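You operate a simulated robot arm through the tools that you are given. There is no shell and no other tool.

You run a simulated robot arm. Do the job below in one go: nothing can be reset, and whatever is moved stays where it is left.

TASK
Close the bar clamp on the 80 millimetre spacer block and lock it. Set down upright: what you pick out.

It is judged by the outcome, as a careful person would: the job done as asked, and still so three seconds after it is handed in. It fails if anything else is knocked over, pushed out of place, dropped, spilled or broken.

THE ROBOT
A 7-joint arm with a two-finger parallel gripper, fixed in place. Base frame: the origin is on the floor under the middle of its stand, x ahead of it, y to its left, z up. Lengths are in mm, angles in degrees, forces in N, time in s.
It reaches about 1247 mm from its shoulder. Its first joint turns from -132.0 to 132.0 degrees. Payload 3.91 kg.
Tool frame: the origin (TCP) lies between the finger pads and is the grasp point; the fingertips stand 30 mm ahead of it; z points along the fingers, y is the line along which they close. The gripper opens to 110 mm. The fingers are 20 mm wide and 10 mm thick; the gripper's body (48 by 112 mm) begins 55 mm behind the TCP.
Orientation is that of the tool frame in the base frame, as a unit quaternion [x, y, z, w]. With the fingers straight down and closing along the base's y, the tool's x points along the base's -x, its y along +y and its z along -z.

THE INTERFACE
- The arm moves only by the tool apply_moves. Its argument "deltas" is text: rows parted by semicolons, each of 7 numbers parted by spaces: the shift along the tool's x, y, z in mm, then the turn, a rotation vector about the tool's x, y, z in degrees, then the opening in per cent of the stroke, from 0 (shut) to 100 (fully open). In form: tx ty tz wx wy wz fingers; .... A call has 1 to 20 rows; each row shifts and turns the commanded pose from where the row before left it, along the tool's axes as they then stand. Rows are played at 5 a second. More than 50 mm and 8.6 degrees between two rows, or a gripper value outside its range, and nothing of the call is played. A pose out of reach is approached as far as the arm can. The call stops where the force on the tool passes 40 N (or 10 N more than at its start, if that is more) or the arm is blocked; 0.2 s more then pass. The fingers move at their own pace (about 108 mm/s each) and stop on an object; they squeeze with about 31 N. The grip force told is the motor's: it shows also when the fingers shut on nothing. Time passes only in rows, and 0.2 s behind the last, so rows that do not move let the fingers close. It gives the time, the measured TCP pose, the force on the tool (base axes), the opening and the grip force at its end, in the units of the frame above (readings bear some noise), with the torque about the TCP (base axes, N m) and any sound that the robot's microphone picked up.
- Cameras (640 x 400 px; columns grow to the right, rows downward): "scene" is fixed at [47.7, 649, 1502.9]; the picture's right is [-0.67, -0.74, 0.00], its down [-0.71, 0.64, -0.29] and it looks along [0.21, -0.19, -0.96] (base axes); focal length 312 px, centre (320, 200). "wrist" rides on the gripper at [72, 17, -103] in the tool frame; the picture's right is [-0.23, 0.97, 0.00], its down [-0.76, -0.18, -0.62] and it looks along [-0.61, -0.14, 0.78] (tool axes); focal length 222 px, centre (320, 200). There is no depth. A picture from a camera that has moved, and an enlarged one, comes with that camera's place and axes in the base frame and with its lens.
- capture(camera): a new picture of that camera. The clock stands still meanwhile.
- inspect(camera, box): a new picture of the part [left, top, right, bottom] of that camera's present view, enlarged. The clock stands still meanwhile.
- hand_in(): hands the job in; it is judged then, once.

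Nothing tells you positions but the pictures and the camera data. Unless the task says otherwise, let go and move clear before handing in.

The tools are called after "Call:" by a JSON object that holds its "method" and its "body". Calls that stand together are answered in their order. apply_moves: Moves the arm, as the interface text tells. Its arguments: {"type":"object","properties":{"deltas":{"type":"string"}},"required":["deltas"]} The other tools are called the same way: capture (camera) takes a picture; inspect (camera, box) takes an enlarged picture of a part of a camera's view; hand_in () hands the job in.

At the start:

```text
t: 0.0
ee_pos: [47.3, 547.4, 1236.1]
orientation: [-0.001, 1.0, -0.001, 0.001]
wrist_force: [-0.3, 0.1, -0.7]
torque: [0.02, -0.01, -0.02]
opening: 110.1
grasp_force: 0.1
```

scene: 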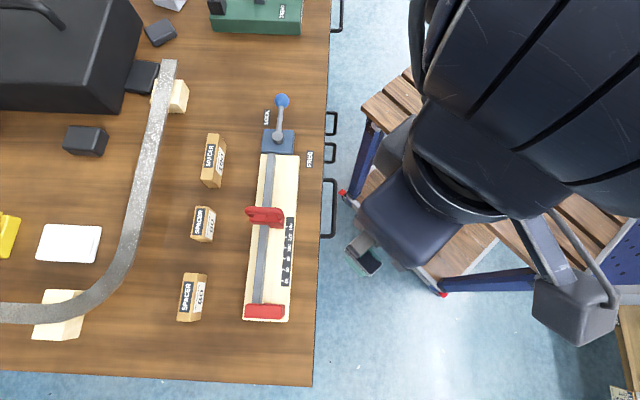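
wrist: 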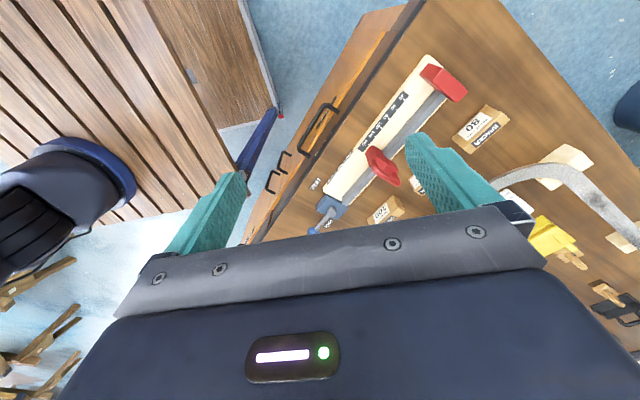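

I see a workbench with a bar clamp (red fixed jaw, red sliding jaw, blue lock lever) and three spacer blocks beside it. I'll look closer to read the labels before moving.

Call:
{"method": "inspect", "body": {"camera": "scene", "box": [160, 80, 340, 193]}}

Call:
{"method": "inspect", "body": {"camera": "scene", "box": [160, 190, 340, 330]}}

Call:
{"method": "inspect", "body": {"camera": "wrist", "box": [300, 40, 540, 240]}}

```text
3.54 times, centred on (250, 136) of scene
camera zoom: at [47.7, 649.0, 1502.9], right [-0.67, -0.74, 0.0], down [-0.71, 0.64, -0.29], along [0.21, -0.19, -0.96], focal length 1104 px, centre (568, 425)
```

zoom: 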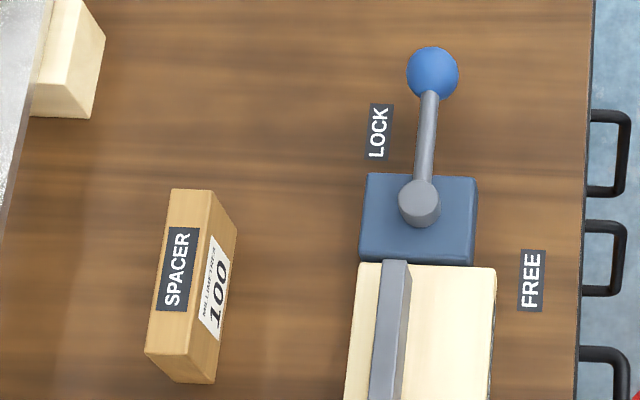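

```text
2.86 times, centred on (250, 260) of scene
camera zoom: at [47.7, 649.0, 1502.9], right [-0.67, -0.74, 0.0], down [-0.71, 0.64, -0.29], along [0.21, -0.19, -0.96], focal length 891 px, centre (520, 29)
```

zoom: 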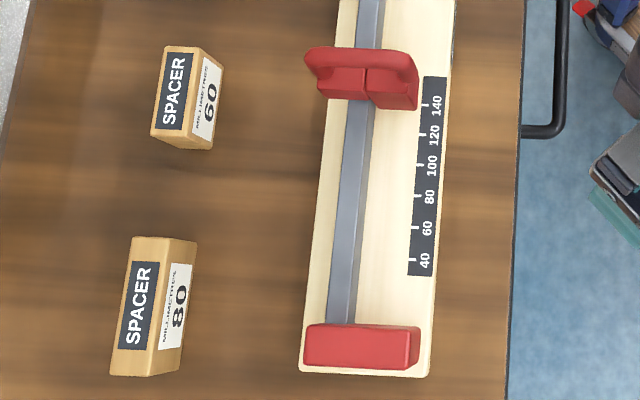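

```text
2.00 times, centred on (420, 140) of wrist
camera zoom: at [-27.1, 564.1, 1337.1], right [0.23, 0.97, 0.0], down [0.76, -0.18, 0.62], along [0.61, -0.14, -0.78], focal length 444 px, centre (120, 320)
```

zoom: 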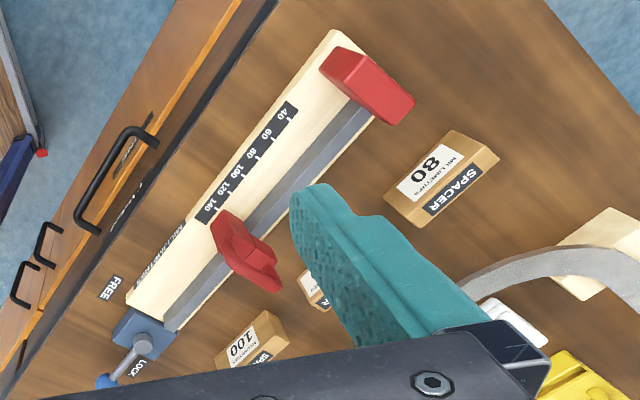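

The bench lies at about z≈915; the clamp runs from the fixed red jaw (~[88,735]) to the lever pivot (~[324,512]), and the lever appears to be on the LOCK side. The 80 block stands beside the fixed jaw end. I'll turn the tool about 43° so it lines up with the clamp, and get a better wrist view.

Call:
{"method": "apply_moves", "body": {"deltas": "0 0 0 0 0 7.23 100; 0 0 0 0 0 7.23 100; 0 0 0 0 0 7.23 100; 0 0 0 0 0 7.23 100; 0 0 0 0 0 7.23 100; 0 0 0 0 0 7.23 100; 30 15 0 0 0 0 100; 30 15 0 0 0 0 100; 30 15 0 0 0 0 100; 30 15 0 0 0 0 100; 0 0 0 0 0 0 100"}}

Call:
{"method": "capture", "body": {"camera": "wrist"}}

Call:
{"method": "capture", "body": {"camera": "scene"}}

```text
t: 2.4
ee_pos: [0.5, 674.0, 1234.6]
orientation: [0.369, 0.93, 0.0, 0.001]
wrist_force: [-0.4, 0.0, 0.7]
torque: [-0.01, -0.03, 0.04]
opening: 110.0
grasp_force: 0.1
```

```text
taken
camera wrist: at [-41.4, 736.4, 1337.1], right [0.83, 0.55, 0.0], down [0.43, -0.65, 0.62], along [0.34, -0.52, -0.78], focal length 222 px, centre (320, 200)
```

wrist: 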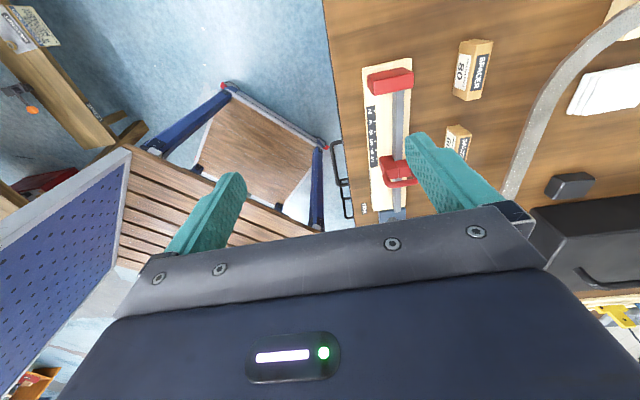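

```text
taken
```

scene: 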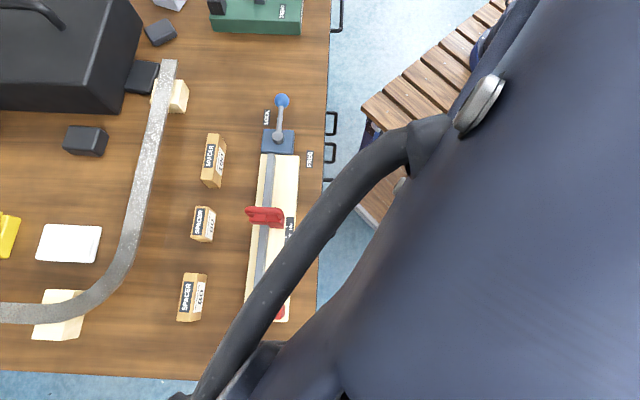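

The clamp shows in the upper right of the wrist view. I'll shift sideways and lower to get a closer look.

Call:
{"method": "apply_moves", "body": {"deltas": "0 35 25 0 0 0 100; 0 35 25 0 0 0 100; 0 35 25 0 0 0 100; 0 20 25 0 0 0 100; 0 0 25 0 0 0 100; 0 0 0 0 0 0 100"}}

Call:
{"method": "capture", "body": {"camera": "wrist"}}

Call:
{"method": "inspect", "body": {"camera": "wrist", "box": [220, 0, 480, 162]}}

```text
t: 3.8
ee_pos: [89.1, 763.3, 1110.1]
orientation: [0.369, 0.929, -0.001, 0.0]
wrist_force: [0.6, -0.5, -0.2]
torque: [-0.02, 0.01, 0.01]
opening: 109.8
grasp_force: 0.0
```

```text
taken
camera wrist: at [46.7, 827.0, 1213.3], right [0.83, 0.55, 0.0], down [0.43, -0.65, 0.62], along [0.34, -0.52, -0.78], focal length 222 px, centre (320, 200)
```

wrist: 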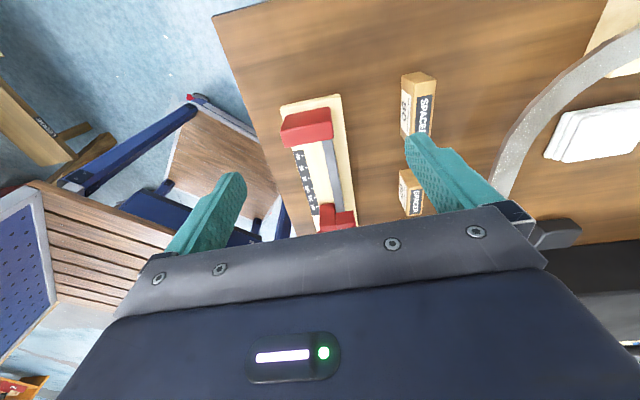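

```text
2.46 times, centred on (350, 81) of wrist
camera zoom: at [46.7, 827.0, 1213.3], right [0.83, 0.55, 0.0], down [0.43, -0.65, 0.62], along [0.34, -0.52, -0.78], focal length 547 px, centre (246, 493)
```

zoom: 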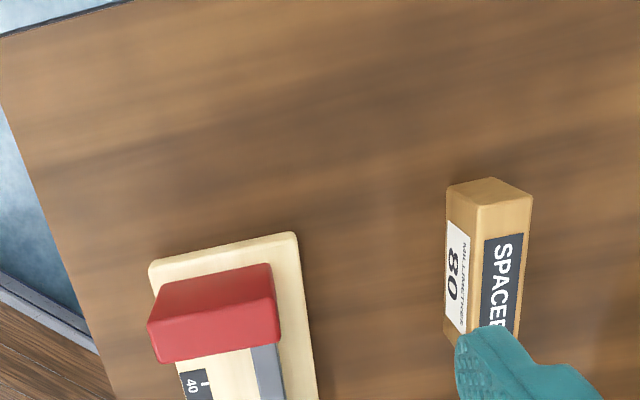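

Call:
{"method": "apply_moves", "body": {"deltas": "-45 0 0 0 0 0 100; -45 0 0 0 0 0 100; -45 0 0 0 0 0 100; -45 0 0 0 0 0 100; 0 0 0 0 0 0 100"}}

Call:
{"method": "capture", "body": {"camera": "wrist"}}

Call:
{"method": "inspect", "body": {"camera": "wrist", "box": [200, 0, 460, 162]}}

```text
t: 5.0
ee_pos: [219.9, 640.2, 1110.8]
orientation: [0.369, 0.93, 0.0, 0.0]
wrist_force: [-0.2, 0.2, -0.1]
torque: [0.01, 0.01, -0.02]
opening: 110.3
grasp_force: 0.1
```

```text
taken
camera wrist: at [176.4, 702.5, 1213.0], right [0.83, 0.55, 0.0], down [0.43, -0.65, 0.62], along [0.34, -0.52, -0.78], focal length 222 px, centre (320, 200)
```

wrist: 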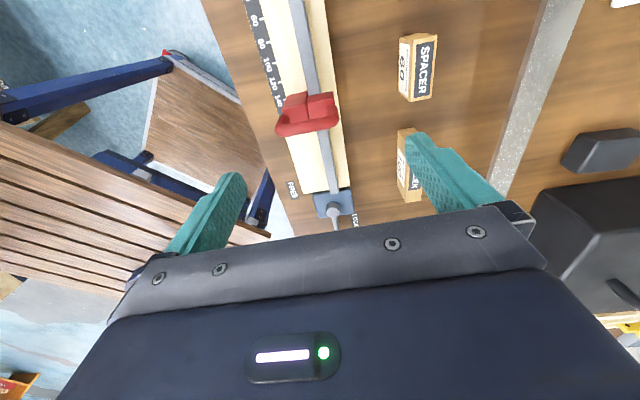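

```text
2.46 times, centred on (330, 81) of wrist
camera zoom: at [176.4, 702.5, 1213.0], right [0.83, 0.55, 0.0], down [0.43, -0.65, 0.62], along [0.34, -0.52, -0.78], focal length 547 px, centre (295, 493)
```

zoom: 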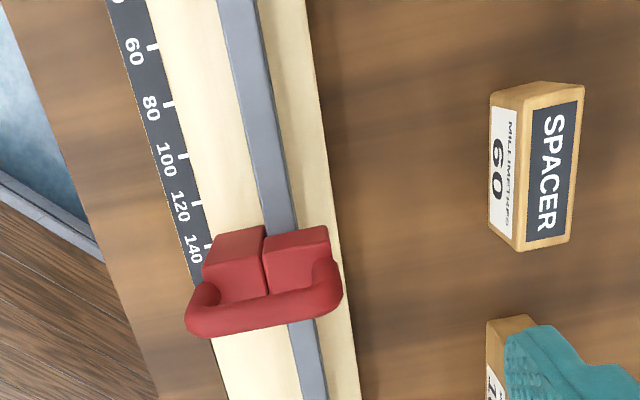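

The sliding jaw sits near the 150 mark with two pads straddling the rail and a handle behind; the tick marks put the board top at z≈916. I'll zoom in on details for precise measuring.

Call:
{"method": "inspect", "body": {"camera": "scene", "box": [170, 260, 234, 300]}}

Call:
{"method": "inspect", "body": {"camera": "scene", "box": [240, 85, 304, 125]}}

Call:
{"method": "inspect", "body": {"camera": "wrist", "box": [260, 80, 420, 240]}}

```text
10.00 times, centred on (202, 280) of scene
camera zoom: at [47.7, 649.0, 1502.9], right [-0.67, -0.74, 0.0], down [-0.71, 0.64, -0.29], along [0.21, -0.19, -0.96], focal length 3118 px, centre (1500, -600)
```

zoom: 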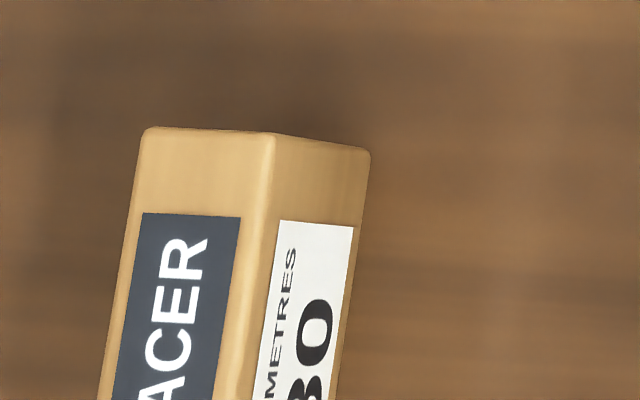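

```text
10.00 times, centred on (272, 105) of scene
camera zoom: at [47.7, 649.0, 1502.9], right [-0.67, -0.74, 0.0], down [-0.71, 0.64, -0.29], along [0.21, -0.19, -0.96], focal length 3118 px, centre (800, 1150)
```

zoom: 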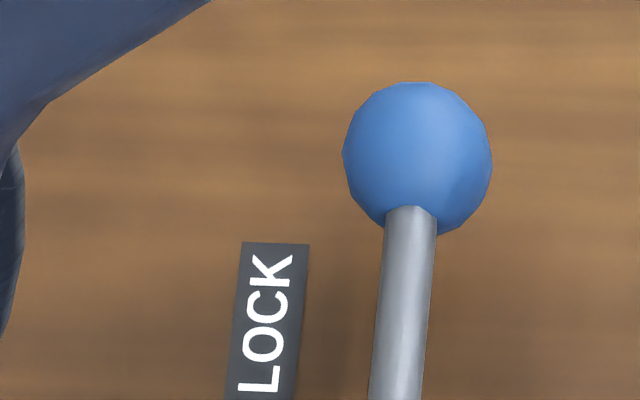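

```text
2.50 times, centred on (340, 160) of wrist
camera zoom: at [176.4, 702.5, 1213.0], right [0.83, 0.55, 0.0], down [0.43, -0.65, 0.62], along [0.34, -0.52, -0.78], focal length 555 px, centre (270, 300)
```

zoom: 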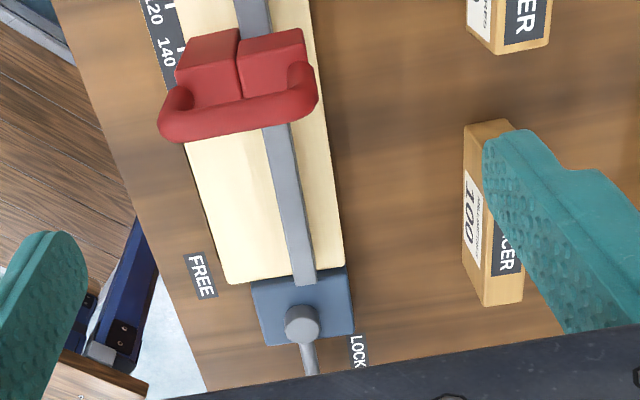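

Call:
{"method": "capture", "body": {"camera": "scene"}}

Call:
{"method": "inspect", "body": {"camera": "scene", "box": [170, 290, 234, 330]}}

Call:
{"method": "inspect", "body": {"camera": "scene", "box": [236, 288, 300, 328]}}

```text
taken
```

scene: 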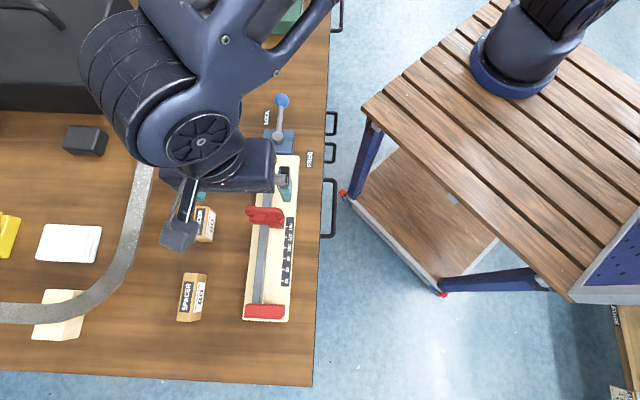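

```text
10.00 times, centred on (202, 310) of scene
camera zoom: at [47.7, 649.0, 1502.9], right [-0.67, -0.74, 0.0], down [-0.71, 0.64, -0.29], along [0.21, -0.19, -0.96], focal length 3118 px, centre (1500, -900)
```

zoom: 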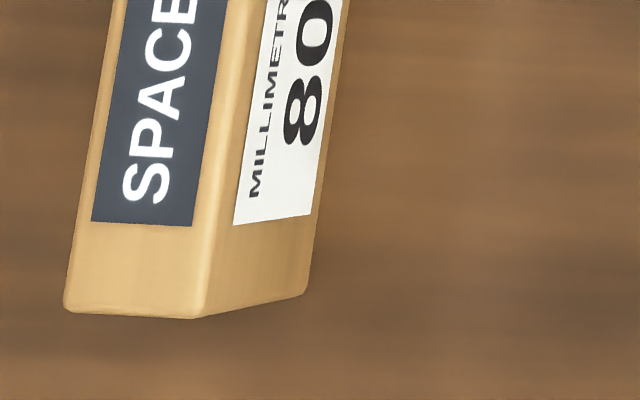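

```text
10.00 times, centred on (268, 308) of scene
camera zoom: at [47.7, 649.0, 1502.9], right [-0.67, -0.74, 0.0], down [-0.71, 0.64, -0.29], along [0.21, -0.19, -0.96], focal length 3118 px, centre (840, -880)
```

zoom: 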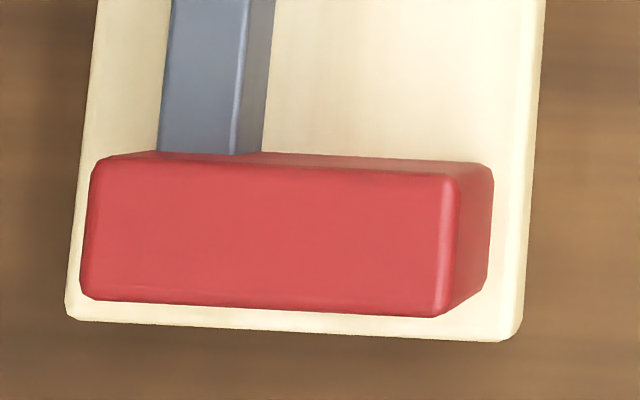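

Call:
{"method": "inspect", "body": {"camera": "wrist", "box": [268, 70, 348, 120]}}

Call:
{"method": "inspect", "body": {"camera": "wrist", "box": [268, 110, 348, 160]}}

Call:
{"method": "inspect", "body": {"camera": "scene", "box": [236, 190, 300, 230]}}

```text
8.00 times, centred on (308, 95) of wrist
camera zoom: at [176.4, 702.5, 1213.0], right [0.83, 0.55, 0.0], down [0.43, -0.65, 0.62], along [0.34, -0.52, -0.78], focal length 1777 px, centre (416, 1040)
```

zoom: 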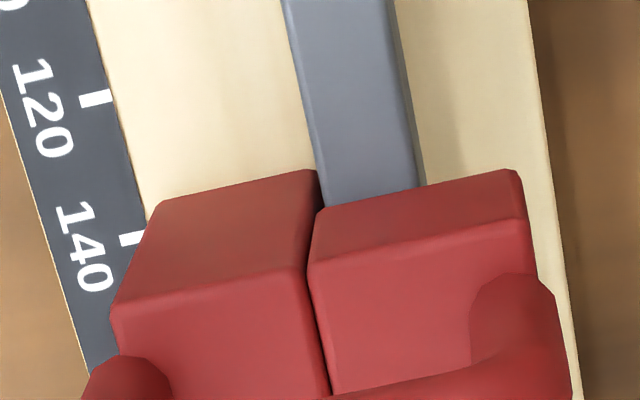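

```text
8.00 times, centred on (308, 135) of wrist
camera zoom: at [176.4, 702.5, 1213.0], right [0.83, 0.55, 0.0], down [0.43, -0.65, 0.62], along [0.34, -0.52, -0.78], focal length 1777 px, centre (416, 720)
```

zoom: 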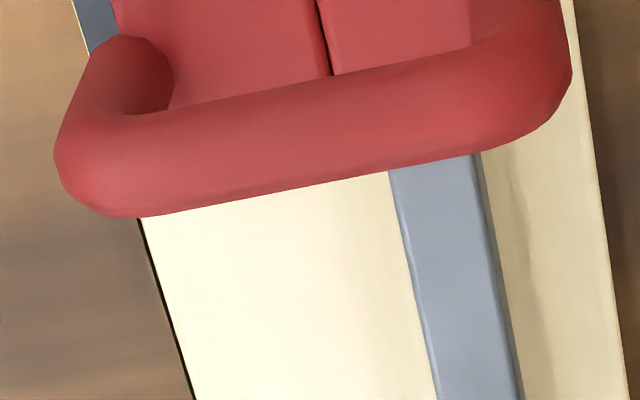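

```text
10.00 times, centred on (268, 210) of scene
camera zoom: at [47.7, 649.0, 1502.9], right [-0.67, -0.74, 0.0], down [-0.71, 0.64, -0.29], along [0.21, -0.19, -0.96], focal length 3118 px, centre (840, 100)
```

zoom: 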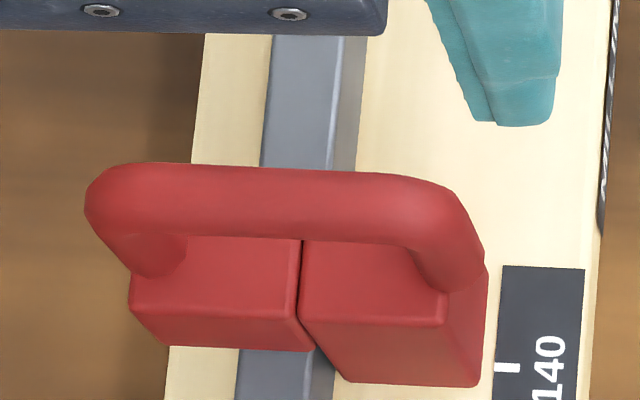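

The clamp axis runs about −45° in the base frame. The sliding jaw's right-hand pad runs beside the rail at about the 136 mark, so the block belongs on the board next to the rail. Next I'll look at the lever from close up.

Call:
{"method": "apply_moves", "body": {"deltas": "-46 -4 12.5 0 0 0 100; -46 -4 12.5 0 0 0 100; -46 -4 12.5 0 0 0 100; -46 -4 12.5 0 0 1.5 100; 0 0 0 0 0 0 100"}}

Call:
{"method": "capture", "body": {"camera": "wrist"}}

Call:
{"method": "inspect", "body": {"camera": "wrist", "box": [220, 50, 440, 190]}}

Call:
{"method": "capture", "body": {"camera": "scene"}}

```text
t: 6.2
ee_pos: [342.6, 501.3, 1059.5]
orientation: [0.381, 0.924, 0.0, 0.0]
wrist_force: [-0.5, 0.3, 0.1]
torque: [0.01, 0.0, 0.02]
opening: 109.8
grasp_force: 0.2
```

```text
taken
camera wrist: at [301.3, 565.4, 1161.9], right [0.85, 0.53, 0.0], down [0.41, -0.66, 0.62], along [0.33, -0.53, -0.78], focal length 222 px, centre (320, 200)
```

wrist: 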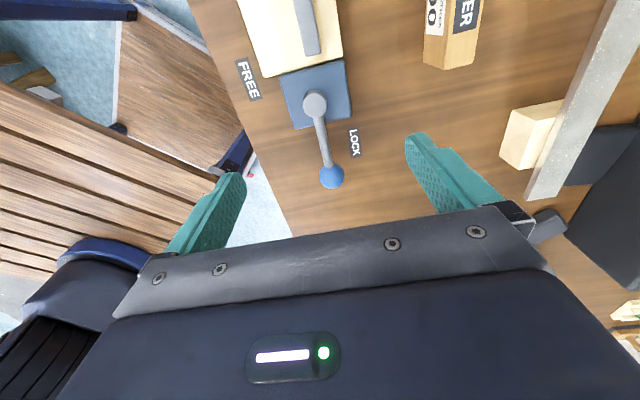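

```text
2.86 times, centred on (330, 120) of wrist
camera zoom: at [301.3, 565.4, 1161.9], right [0.85, 0.53, 0.0], down [0.41, -0.66, 0.62], along [0.33, -0.53, -0.78], focal length 635 px, centre (291, 429)
```

zoom: 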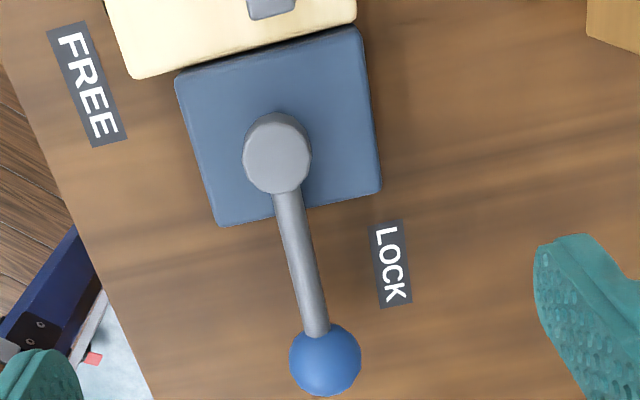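

```text
taken
```

scene: 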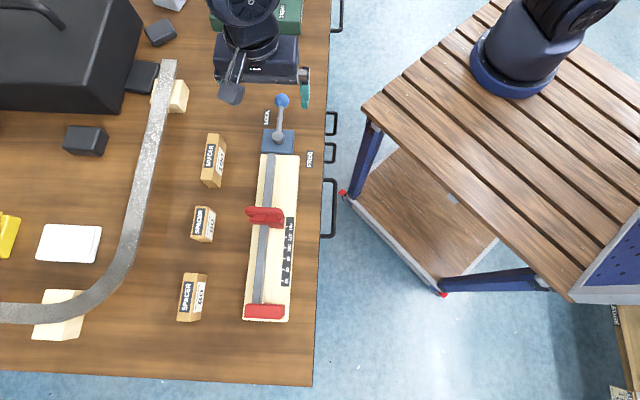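

The lever points along the clamp axis beside LOCK: pivot ~[328,510], knob ~[392,447] at z≈930. I'll close the fingers, come down on the LOCK-label side of the rod, and check the clearance before pushing it toward FREE.

Call:
{"method": "apply_moves", "body": {"deltas": "-24 13 0 0 0 0 0; -24 13 0 0 0 0 0; 0 0 30 0 0 0 0; 0 0 30 0 0 0 0; 0 0 30 0 0 0 0; 0 0 0 0 0 0 0"}}

Call:
{"method": "capture", "body": {"camera": "wrist"}}

Call:
{"method": "inspect", "body": {"camera": "scene", "box": [220, 60, 348, 140]}}

```text
t: 7.6
ee_pos: [395.8, 485.8, 970.8]
orientation: [0.381, 0.925, 0.0, 0.0]
wrist_force: [-0.5, 0.7, 0.4]
torque: [-0.01, 0.02, 0.01]
opening: 0.1
grasp_force: 31.2
```

```text
taken
camera wrist: at [353.0, 550.4, 1073.0], right [0.85, 0.53, 0.0], down [0.42, -0.66, 0.62], along [0.33, -0.53, -0.78], focal length 222 px, centre (320, 200)
```

wrist: 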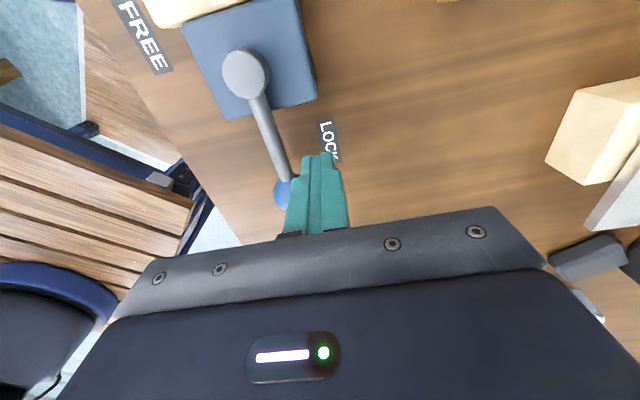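

```text
5.00 times, centred on (284, 100) of scene
camera zoom: at [47.7, 649.0, 1502.9], right [-0.67, -0.74, 0.0], down [-0.71, 0.64, -0.29], along [0.21, -0.19, -0.96], focal length 1559 px, centre (500, 700)
```

zoom: 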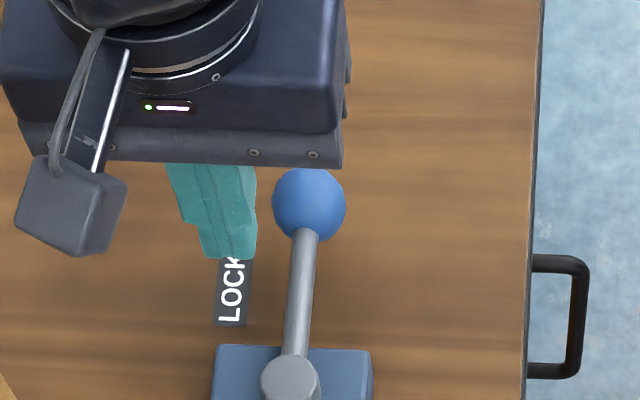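

The fingertips are on the LOCK-label side of the rod, clear of the knob. I'll lower to about z=944 and begin a gentle push toward FREE.

Call:
{"method": "apply_moves", "body": {"deltas": "0 0 13.5 0 0 0 0; 0 0 13 0 0 0 0; 0.2 -7.5 0 0 0 0 0; 0 -7.5 0 0 0 0 0; -0.8 -5.8 0 0 0 0 0; -0.8 -5.8 0 0 0 0 0; 0.2 -5.8 0 0 0 0 0; 0.2 -5.9 0 0 0 0 0; 0 0 0 0 0 0 0"}}

Call:
{"method": "inspect", "body": {"camera": "scene", "box": [220, 60, 348, 180]}}

Call:
{"method": "capture", "body": {"camera": "wrist"}}

```text
t: 9.6
ee_pos: [366.5, 457.5, 942.4]
orientation: [0.381, 0.925, 0.001, 0.0]
wrist_force: [0.5, 1.0, -0.3]
torque: [0.03, 0.03, -0.01]
opening: 0.1
grasp_force: 30.7
```

```text
3.33 times, centred on (284, 120) of scene
camera zoom: at [47.7, 649.0, 1502.9], right [-0.67, -0.74, 0.0], down [-0.71, 0.64, -0.29], along [0.21, -0.19, -0.96], focal length 1039 px, centre (440, 467)
```

zoom: 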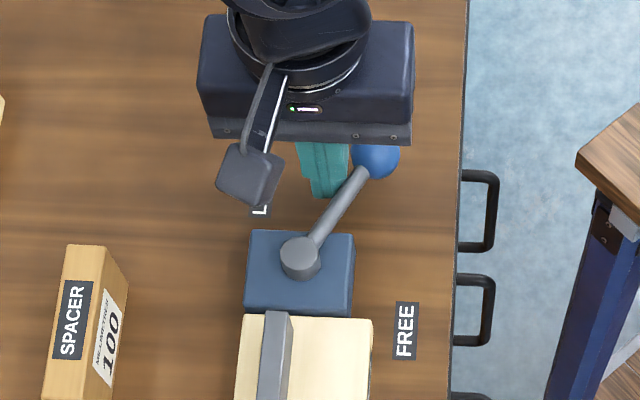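

```text
taken
camera wrist: at [324.9, 522.1, 1045.2], right [0.85, 0.53, 0.0], down [0.42, -0.66, 0.62], along [0.33, -0.53, -0.78], focal length 222 px, centre (320, 200)
```

wrist: 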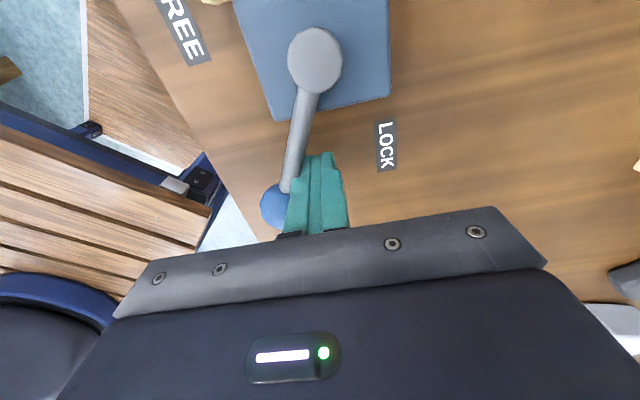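

The lever turns freely with little force. I'll keep following the arc toward FREE.

Call:
{"method": "apply_moves", "body": {"deltas": "1.2 -5.7 0 0 0 0 0; 1.2 -5.7 0 0 0 0 0; 2.2 -5.4 0 0 0 0 0; 2.2 -5.4 0 0 0 0 0; 3.1 -5 0 0 0 0 0; 3.1 -4.9 0 0 0 0 0; 3.9 -4.4 0 0 0 0 0; 3.9 -4.3 0 0 0 0 0; 4.6 -3.6 0 0 0 0 0; 4.6 -3.6 0 0 0 0 0; 0 0 0 0 0 0 0"}}

Call:
{"method": "inspect", "body": {"camera": "scene", "box": [220, 60, 348, 180]}}

```text
t: 12.0
ee_pos: [311.3, 446.5, 944.5]
orientation: [0.381, 0.925, 0.0, 0.0]
wrist_force: [3.1, 5.9, 3.9]
torque: [0.04, 0.05, -0.08]
opening: 0.0
grasp_force: 31.4
```

```text
3.33 times, centred on (284, 120) of scene
camera zoom: at [47.7, 649.0, 1502.9], right [-0.67, -0.74, 0.0], down [-0.71, 0.64, -0.29], along [0.21, -0.19, -0.96], focal length 1039 px, centre (440, 467)
```

zoom: 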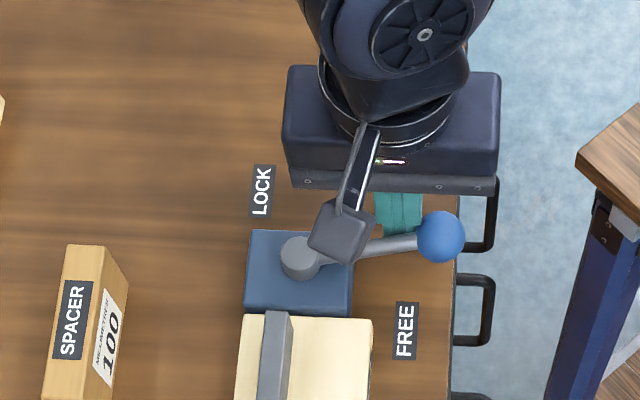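

Call:
{"method": "apply_moves", "body": {"deltas": "5.1 -2.8 0 0 0 0 0; 5.2 -2.7 0 0 0 0 0; 5.5 -1.8 0 0 0 0 0; 0 0 0 0 0 0 0"}}

Call:
{"method": "inspect", "body": {"camera": "scene", "box": [220, 60, 348, 180]}}

Call:
{"method": "capture", "body": {"camera": "wrist"}}

```text
t: 12.6
ee_pos: [309.0, 448.0, 944.1]
orientation: [0.385, 0.923, 0.002, 0.001]
wrist_force: [11.3, -4.1, 2.0]
torque: [-0.08, -0.08, 0.02]
opening: 0.0
grasp_force: 30.9
stopped in row 2: the force on the tool passed its limit at 48 N (the readings are from after the stop); the commanded pose is now the measured one
```

```text
3.33 times, centred on (284, 120) of scene
camera zoom: at [47.7, 649.0, 1502.9], right [-0.67, -0.74, 0.0], down [-0.71, 0.64, -0.29], along [0.21, -0.19, -0.96], focal length 1039 px, centre (440, 467)
```

zoom: 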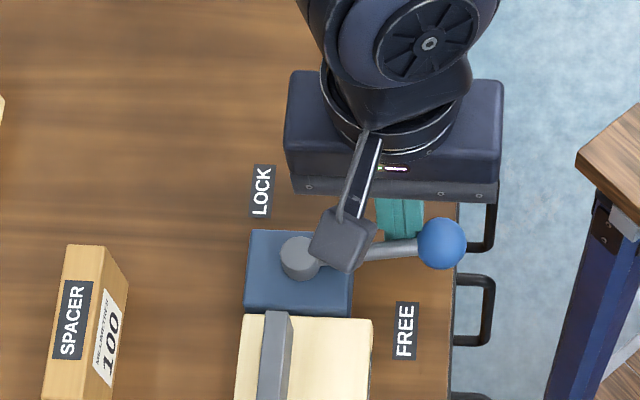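

```text
taken
camera wrist: at [266.9, 512.0, 1046.2], right [0.85, 0.52, 0.0], down [0.41, -0.67, 0.62], along [0.33, -0.53, -0.78], focal length 222 px, centre (320, 200)
```

wrist: 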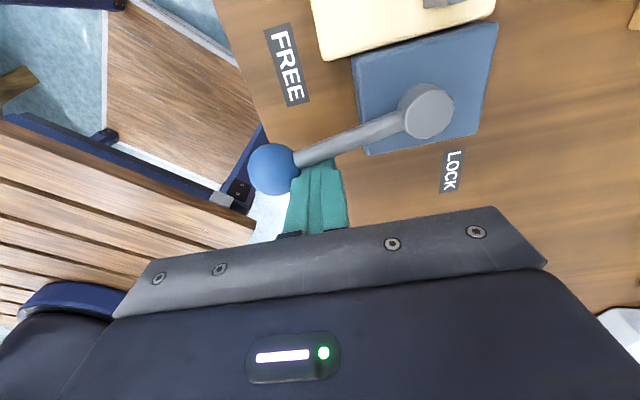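

The lever has met its end stop on the FREE side. I'll back off, lift, and travel to hover over the 80 block at about [195,820] with the fingers partly open.

Call:
{"method": "apply_moves", "body": {"deltas": "-10 0 0 0 0 0 0; -10 0 0 0 0 0 0; 0 0 -40 0 0 0 0; 0 0 -40 0 0 -0.5 20; 0 0 -40 0 0 0 50; 0 0 -30 0 0 0 55; 40.3 20.4 0 0 0 0 55; 40.3 20.4 0 0 0 0 55; 40.3 20.4 0 0 0 0 55; 40.3 20.4 0 0 0 0 55; 40.3 20.4 0 0 0 0 55; 40.3 20.4 0 0 0 0 55; 40.3 20.4 0 0 0 0 55; 40.3 20.4 0 0 0 0 55; 40.3 20.4 0 0 0 0 55; 0 0 20 0 0 0 55; 0 0 0 0 0 0 55"}}

Call:
{"method": "capture", "body": {"camera": "wrist"}}

Call:
{"method": "capture", "body": {"camera": "scene"}}

```text
t: 13.1
ee_pos: [316.4, 442.2, 945.7]
orientation: [0.385, 0.923, 0.005, 0.001]
wrist_force: [6.6, 12.1, -4.2]
torque: [0.17, -0.13, -0.14]
opening: 0.1
grasp_force: 30.8
stopped in row 2: the force on the tool passed its limit at 50 N (the readings are from after the stop); the commanded pose is now the measured one
```

```text
taken
camera wrist: at [275.3, 505.4, 1048.4], right [0.85, 0.53, 0.01], down [0.41, -0.67, 0.62], along [0.33, -0.52, -0.78], focal length 222 px, centre (320, 200)
```

wrist: 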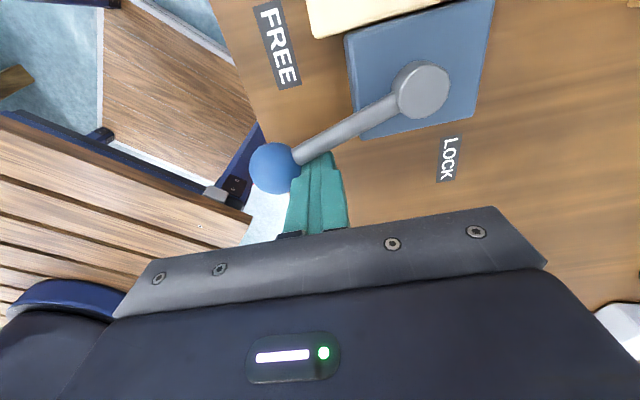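

```text
taken
```

scene: 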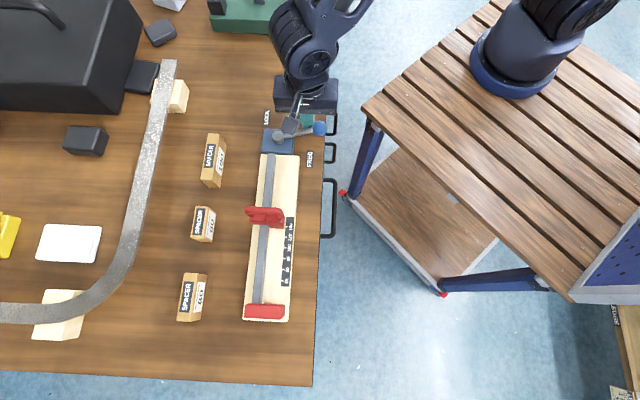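

Backing off met a force, so something is catching the fingers. I'll look closely before moving further.

Call:
{"method": "inspect", "body": {"camera": "wrist", "box": [220, 100, 380, 240]}}

Call:
{"method": "inspect", "body": {"camera": "scene", "box": [252, 90, 352, 160]}}

```text
2.86 times, centred on (300, 170) of wrist
camera zoom: at [275.3, 505.4, 1048.4], right [0.85, 0.53, 0.01], down [0.41, -0.67, 0.62], along [0.33, -0.52, -0.78], focal length 635 px, centre (377, 286)
```

zoom: 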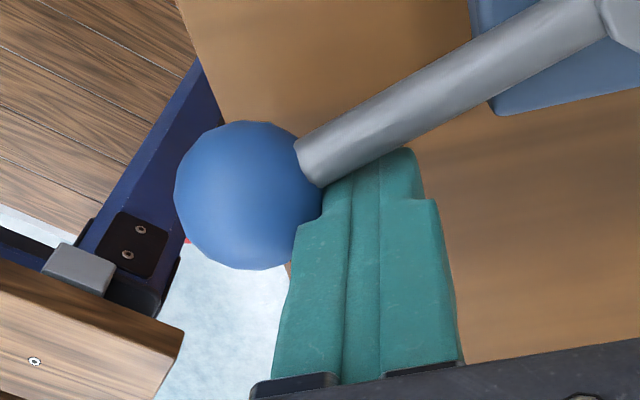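

```text
5.71 times, centred on (302, 125) of scene
camera zoom: at [47.7, 649.0, 1502.9], right [-0.67, -0.74, 0.0], down [-0.71, 0.64, -0.29], along [0.21, -0.19, -0.96], focal length 1782 px, centre (423, 629)
```

zoom: 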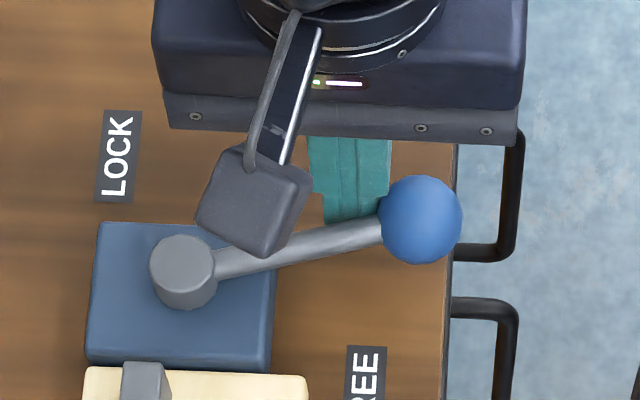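

The knob's inner side is jammed against the finger's outer face (the force on the tool points along +n). I'll ease the finger inward along the rod, away from the knob, then clear it.

Call:
{"method": "apply_moves", "body": {"deltas": "0 3 0 0 0 0 0; 0 3 0 0 0 0 0; 0 0 0 0 0 0 0"}}

Call:
{"method": "inspect", "body": {"camera": "scene", "box": [252, 90, 352, 160]}}

```text
t: 13.9
ee_pos: [320.7, 446.6, 946.3]
orientation: [0.385, 0.923, 0.004, 0.002]
wrist_force: [0.4, -0.1, -0.2]
torque: [0.0, 0.03, -0.01]
opening: 0.1
grasp_force: 30.9
```

```text
5.71 times, centred on (302, 125) of scene
camera zoom: at [47.7, 649.0, 1502.9], right [-0.67, -0.74, 0.0], down [-0.71, 0.64, -0.29], along [0.21, -0.19, -0.96], focal length 1782 px, centre (423, 629)
```

zoom: 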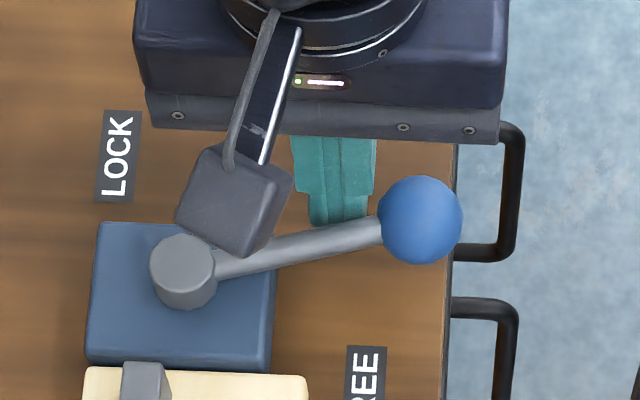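

Released: zero force now. The lever stands at ~71°, so I'll push further toward FREE from a smaller radius, clear of the knob, until it truly stops.

Call:
{"method": "apply_moves", "body": {"deltas": "3 0 0 0 0 0 0; 3 0 0 0 0 0 0; 3 0 0 0 0 0 0; 3 0 0 0 0 0 0; 3 0 0 0 0 0 0; 2 0 0 0 0 0 0; 2 0 0 0 0 0 0; 0 0 0 0 0 0 0"}}

Call:
{"method": "inspect", "body": {"camera": "scene", "box": [252, 90, 352, 160]}}

```text
t: 15.3
ee_pos: [312.1, 453.7, 943.9]
orientation: [0.387, 0.922, 0.003, 0.002]
wrist_force: [10.0, -9.7, 5.4]
torque: [-0.12, -0.11, 0.04]
opening: 0.1
grasp_force: 30.9
stopped in row 6: the force on the tool passed its limit at 43 N (the readings are from after the stop); the commanded pose is now the measured one
```

```text
5.71 times, centred on (302, 125) of scene
camera zoom: at [47.7, 649.0, 1502.9], right [-0.67, -0.74, 0.0], down [-0.71, 0.64, -0.29], along [0.21, -0.19, -0.96], focal length 1782 px, centre (423, 629)
```

zoom: 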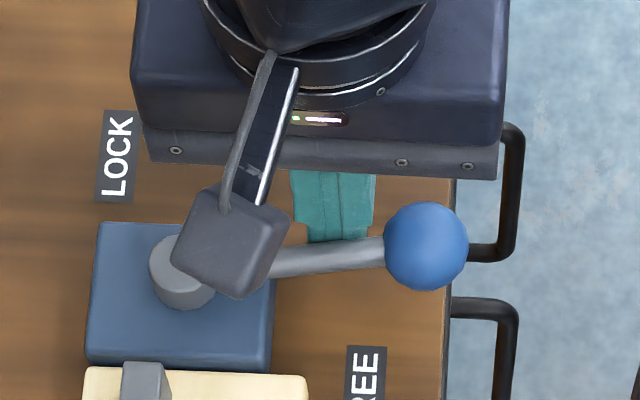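

The lever is at its FREE stop (about 78° from where it was). I'll back off straight along the clamp axis, lift, and level the tool.

Call:
{"method": "apply_moves", "body": {"deltas": "-5 0 0 0 0 0 0; -5 0 0 0 0 0 0; -5 0 0 0 0 0 0; 0 0 -30 0 0 0 0; 0 0 -40 0.4 0.1 -0.74 20; 0 0 -40 0 0 0 50; 0 0 -40 0 0 0 55; 0 0 0 0 0 0 55"}}

Call:
{"method": "inspect", "body": {"camera": "scene", "box": [236, 90, 364, 170]}}

```text
t: 17.1
ee_pos: [324.2, 442.3, 1093.6]
orientation: [0.38, 0.925, 0.0, 0.0]
wrist_force: [0.4, 0.6, -0.1]
torque: [0.0, 0.03, -0.01]
opening: 60.5
grasp_force: 0.0
```

```text
5.00 times, centred on (300, 130) of scene
camera zoom: at [47.7, 649.0, 1502.9], right [-0.67, -0.74, 0.0], down [-0.71, 0.64, -0.29], along [0.21, -0.19, -0.96], focal length 1559 px, centre (420, 550)
```

zoom: 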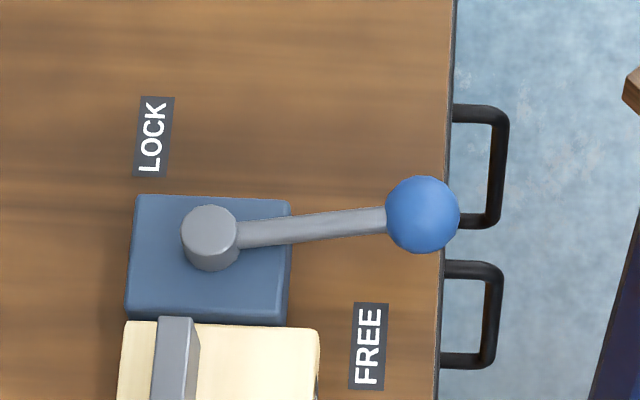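

The lever rests at FREE, and the tool is level. Now I'll move over to the 80 block.

Call:
{"method": "apply_moves", "body": {"deltas": "39.7 19.8 0 0 0 0 55; 39.7 19.8 0 0 0 0 55; 39.7 19.8 0 0 0 0 55; 39.7 19.8 0 0 0 0 55; 39.7 19.8 0 0 0 0 55; 39.7 19.8 0 0 0 0 55; 39.7 19.8 0 0 0 0 55; 39.7 19.8 0 0 0 0 55; 39.7 19.8 0 0 0 0 55; 0 0 25 0 0 0 55; 0 0 25 0 0 0 55; 0 0 0 0 0 0 55"}}

Call:
{"method": "capture", "body": {"camera": "wrist"}}

Call:
{"method": "inspect", "body": {"camera": "wrist", "box": [220, 60, 420, 220]}}

Call:
{"method": "capture", "body": {"camera": "scene"}}

```text
t: 19.7
ee_pos: [190.7, 819.5, 1043.0]
orientation: [0.38, 0.925, 0.0, 0.0]
wrist_force: [-0.5, -0.7, -1.0]
torque: [0.01, -0.01, 0.01]
opening: 60.5
grasp_force: 0.0
```

```text
taken
camera wrist: at [148.1, 883.5, 1144.0], right [0.85, 0.53, 0.0], down [0.42, -0.66, 0.62], along [0.33, -0.53, -0.78], focal length 222 px, centre (320, 200)
```

wrist: 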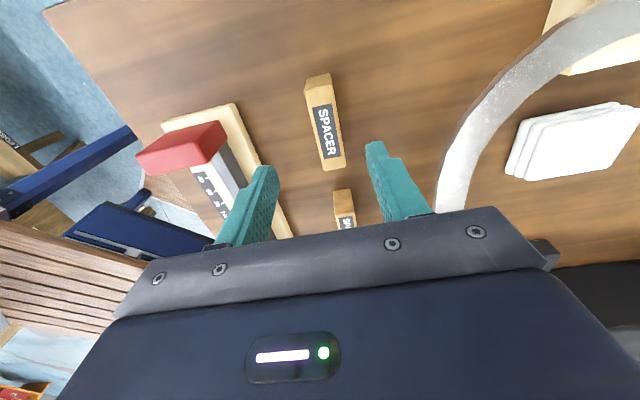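

```text
2.50 times, centred on (320, 140) of wrist
camera zoom: at [148.1, 883.5, 1144.0], right [0.85, 0.53, 0.0], down [0.42, -0.66, 0.62], along [0.33, -0.53, -0.78], focal length 555 px, centre (320, 350)
```

zoom: 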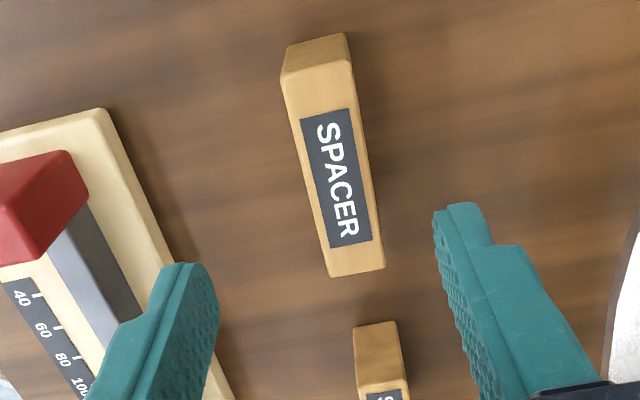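

```text
taken
```

scene: 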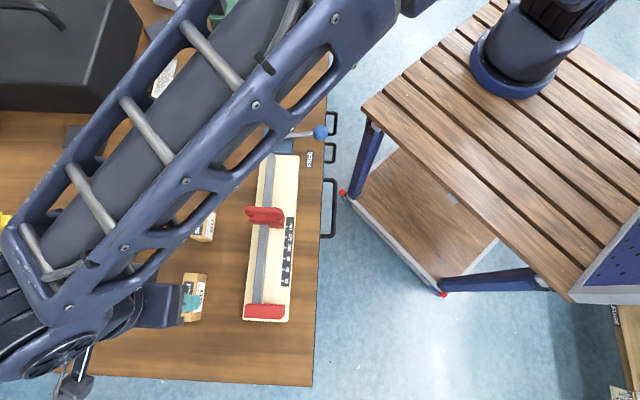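

The 80 block is centred at about [196,820] with its top at z≈947. I'll centre on it and lower so the tips overlap its top ~15 mm, which keeps the fingers above the clamp's rail when I set it down.

Call:
{"method": "apply_moves", "body": {"deltas": "-3.5 4.3 0 0 0 0 55; 0 0 30 0 0 0 55; 0 0 30 0 0 0 55; 0 0 20 0 0 0 55; 0 0 0 0 0 0 55"}}

Call:
{"method": "capture", "body": {"camera": "wrist"}}

Call:
{"method": "inspect", "body": {"camera": "wrist", "box": [220, 60, 420, 220]}}

Call:
{"method": "inspect", "body": {"camera": "scene", "box": [140, 250, 260, 330]}}

```text
t: 20.9
ee_pos: [198.3, 822.8, 964.6]
orientation: [0.379, 0.925, 0.0, 0.0]
wrist_force: [0.3, -0.4, -0.4]
torque: [-0.01, 0.0, -0.01]
opening: 60.6
grasp_force: 0.1
```

```text
taken
camera wrist: at [157.3, 887.2, 1066.3], right [0.85, 0.53, 0.0], down [0.42, -0.66, 0.62], along [0.33, -0.53, -0.78], focal length 222 px, centre (320, 200)
```

wrist: 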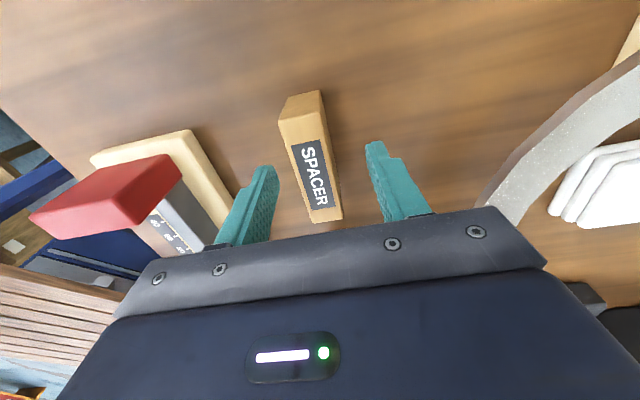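

```text
2.50 times, centred on (320, 140) of wrist
camera zoom: at [157.3, 887.2, 1066.3], right [0.85, 0.53, 0.0], down [0.42, -0.66, 0.62], along [0.33, -0.53, -0.78], focal length 555 px, centre (320, 350)
```

zoom: 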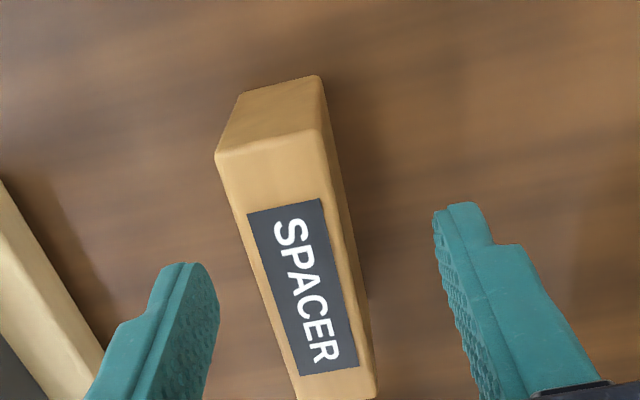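

```text
5.00 times, centred on (200, 290) of scene
camera zoom: at [47.7, 649.0, 1502.9], right [-0.67, -0.74, 0.0], down [-0.71, 0.64, -0.29], along [0.21, -0.19, -0.96], focal length 1559 px, centre (920, -250)
```

zoom: 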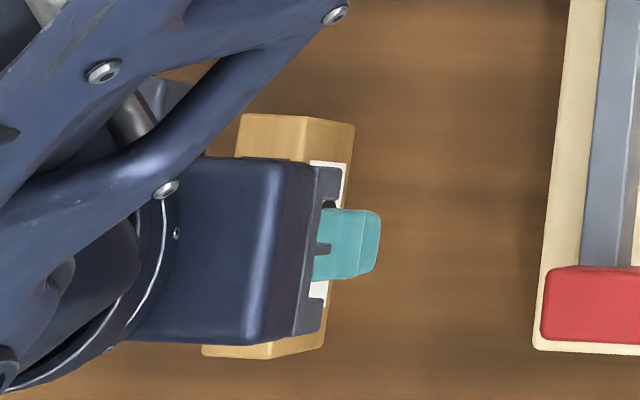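

The block sits ~4 mm to the −y side of the tool centre, so I'll correct that plus ~1° of yaw, then close on it.

Call:
{"method": "apply_moves", "body": {"deltas": "-2 -3.8 0 0 0 1 55; 0 0 1.5 0 0 0 55; 0 0 0 0 0 0 30; 0 0 0 0 0 0 10; 0 0 0 0 0 0 10; 0 0 0 0 0 0 10; 0 0 0 0 0 0 10"}}

Call:
{"method": "capture", "body": {"camera": "wrist"}}

Call:
{"method": "inspect", "body": {"camera": "wrist", "box": [220, 60, 420, 220]}}

```text
t: 22.5
ee_pos: [196.8, 819.1, 964.5]
orientation: [0.387, 0.922, 0.0, 0.001]
wrist_force: [0.6, 0.0, 1.1]
torque: [0.0, -0.04, 0.0]
opening: 23.1
grasp_force: 30.7
```

```text
taken
camera wrist: at [156.4, 882.9, 1065.8], right [0.86, 0.52, 0.0], down [0.41, -0.67, 0.62], along [0.32, -0.53, -0.78], focal length 222 px, centre (320, 200)
```

wrist: 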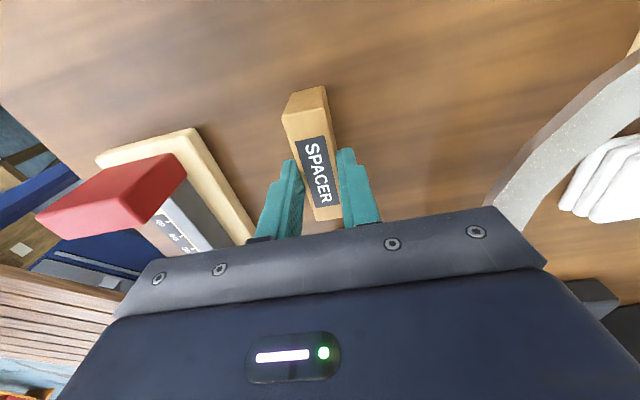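

```text
2.50 times, centred on (320, 140) of wrist
camera zoom: at [156.4, 882.9, 1065.8], right [0.86, 0.52, 0.0], down [0.41, -0.67, 0.62], along [0.32, -0.53, -0.78], focal length 555 px, centre (320, 350)
```

zoom: 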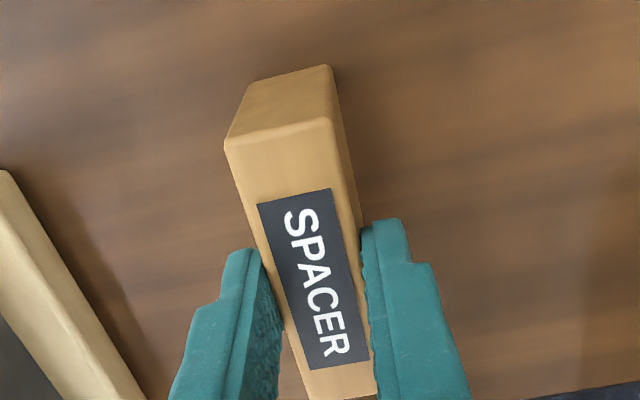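

The fingers have stopped at 23 mm on the block. I'll lift slowly and check the hold.

Call:
{"method": "apply_moves", "body": {"deltas": "0 0 -5 0 0 0 8; 0 0 -10 0 0 0 8; 0 0 -20 0 0 0 8; 0 0 -30 0 0 0 8; 0 0 -30 0 0 0 8; 0 0 0 0 0 0 8"}}

Call:
{"method": "capture", "body": {"camera": "wrist"}}

Call:
{"method": "inspect", "body": {"camera": "scene", "box": [140, 240, 300, 340]}}

```text
t: 23.9
ee_pos: [198.9, 819.5, 1057.8]
orientation: [0.388, 0.922, 0.0, 0.0]
wrist_force: [-0.7, 0.5, -0.6]
torque: [0.02, -0.04, 0.02]
opening: 22.9
grasp_force: 31.0
```

```text
taken
camera wrist: at [158.0, 883.8, 1159.8], right [0.86, 0.52, 0.0], down [0.41, -0.67, 0.62], along [0.32, -0.53, -0.78], focal length 222 px, centre (320, 200)
```

wrist: 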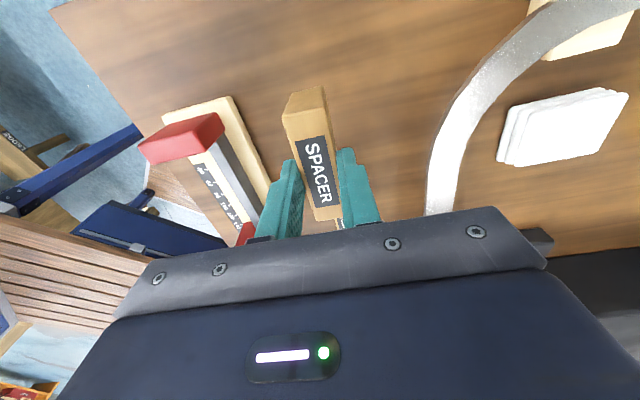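

```text
4.00 times, centred on (220, 290) of scene
camera zoom: at [47.7, 649.0, 1502.9], right [-0.67, -0.74, 0.0], down [-0.71, 0.64, -0.29], along [0.21, -0.19, -0.96], focal length 1247 px, centre (720, -160)
```

zoom: 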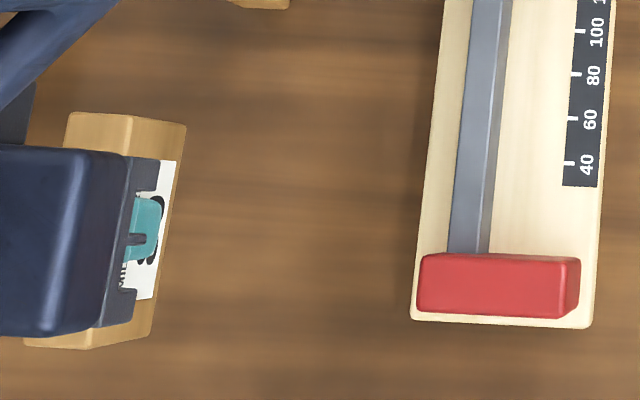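

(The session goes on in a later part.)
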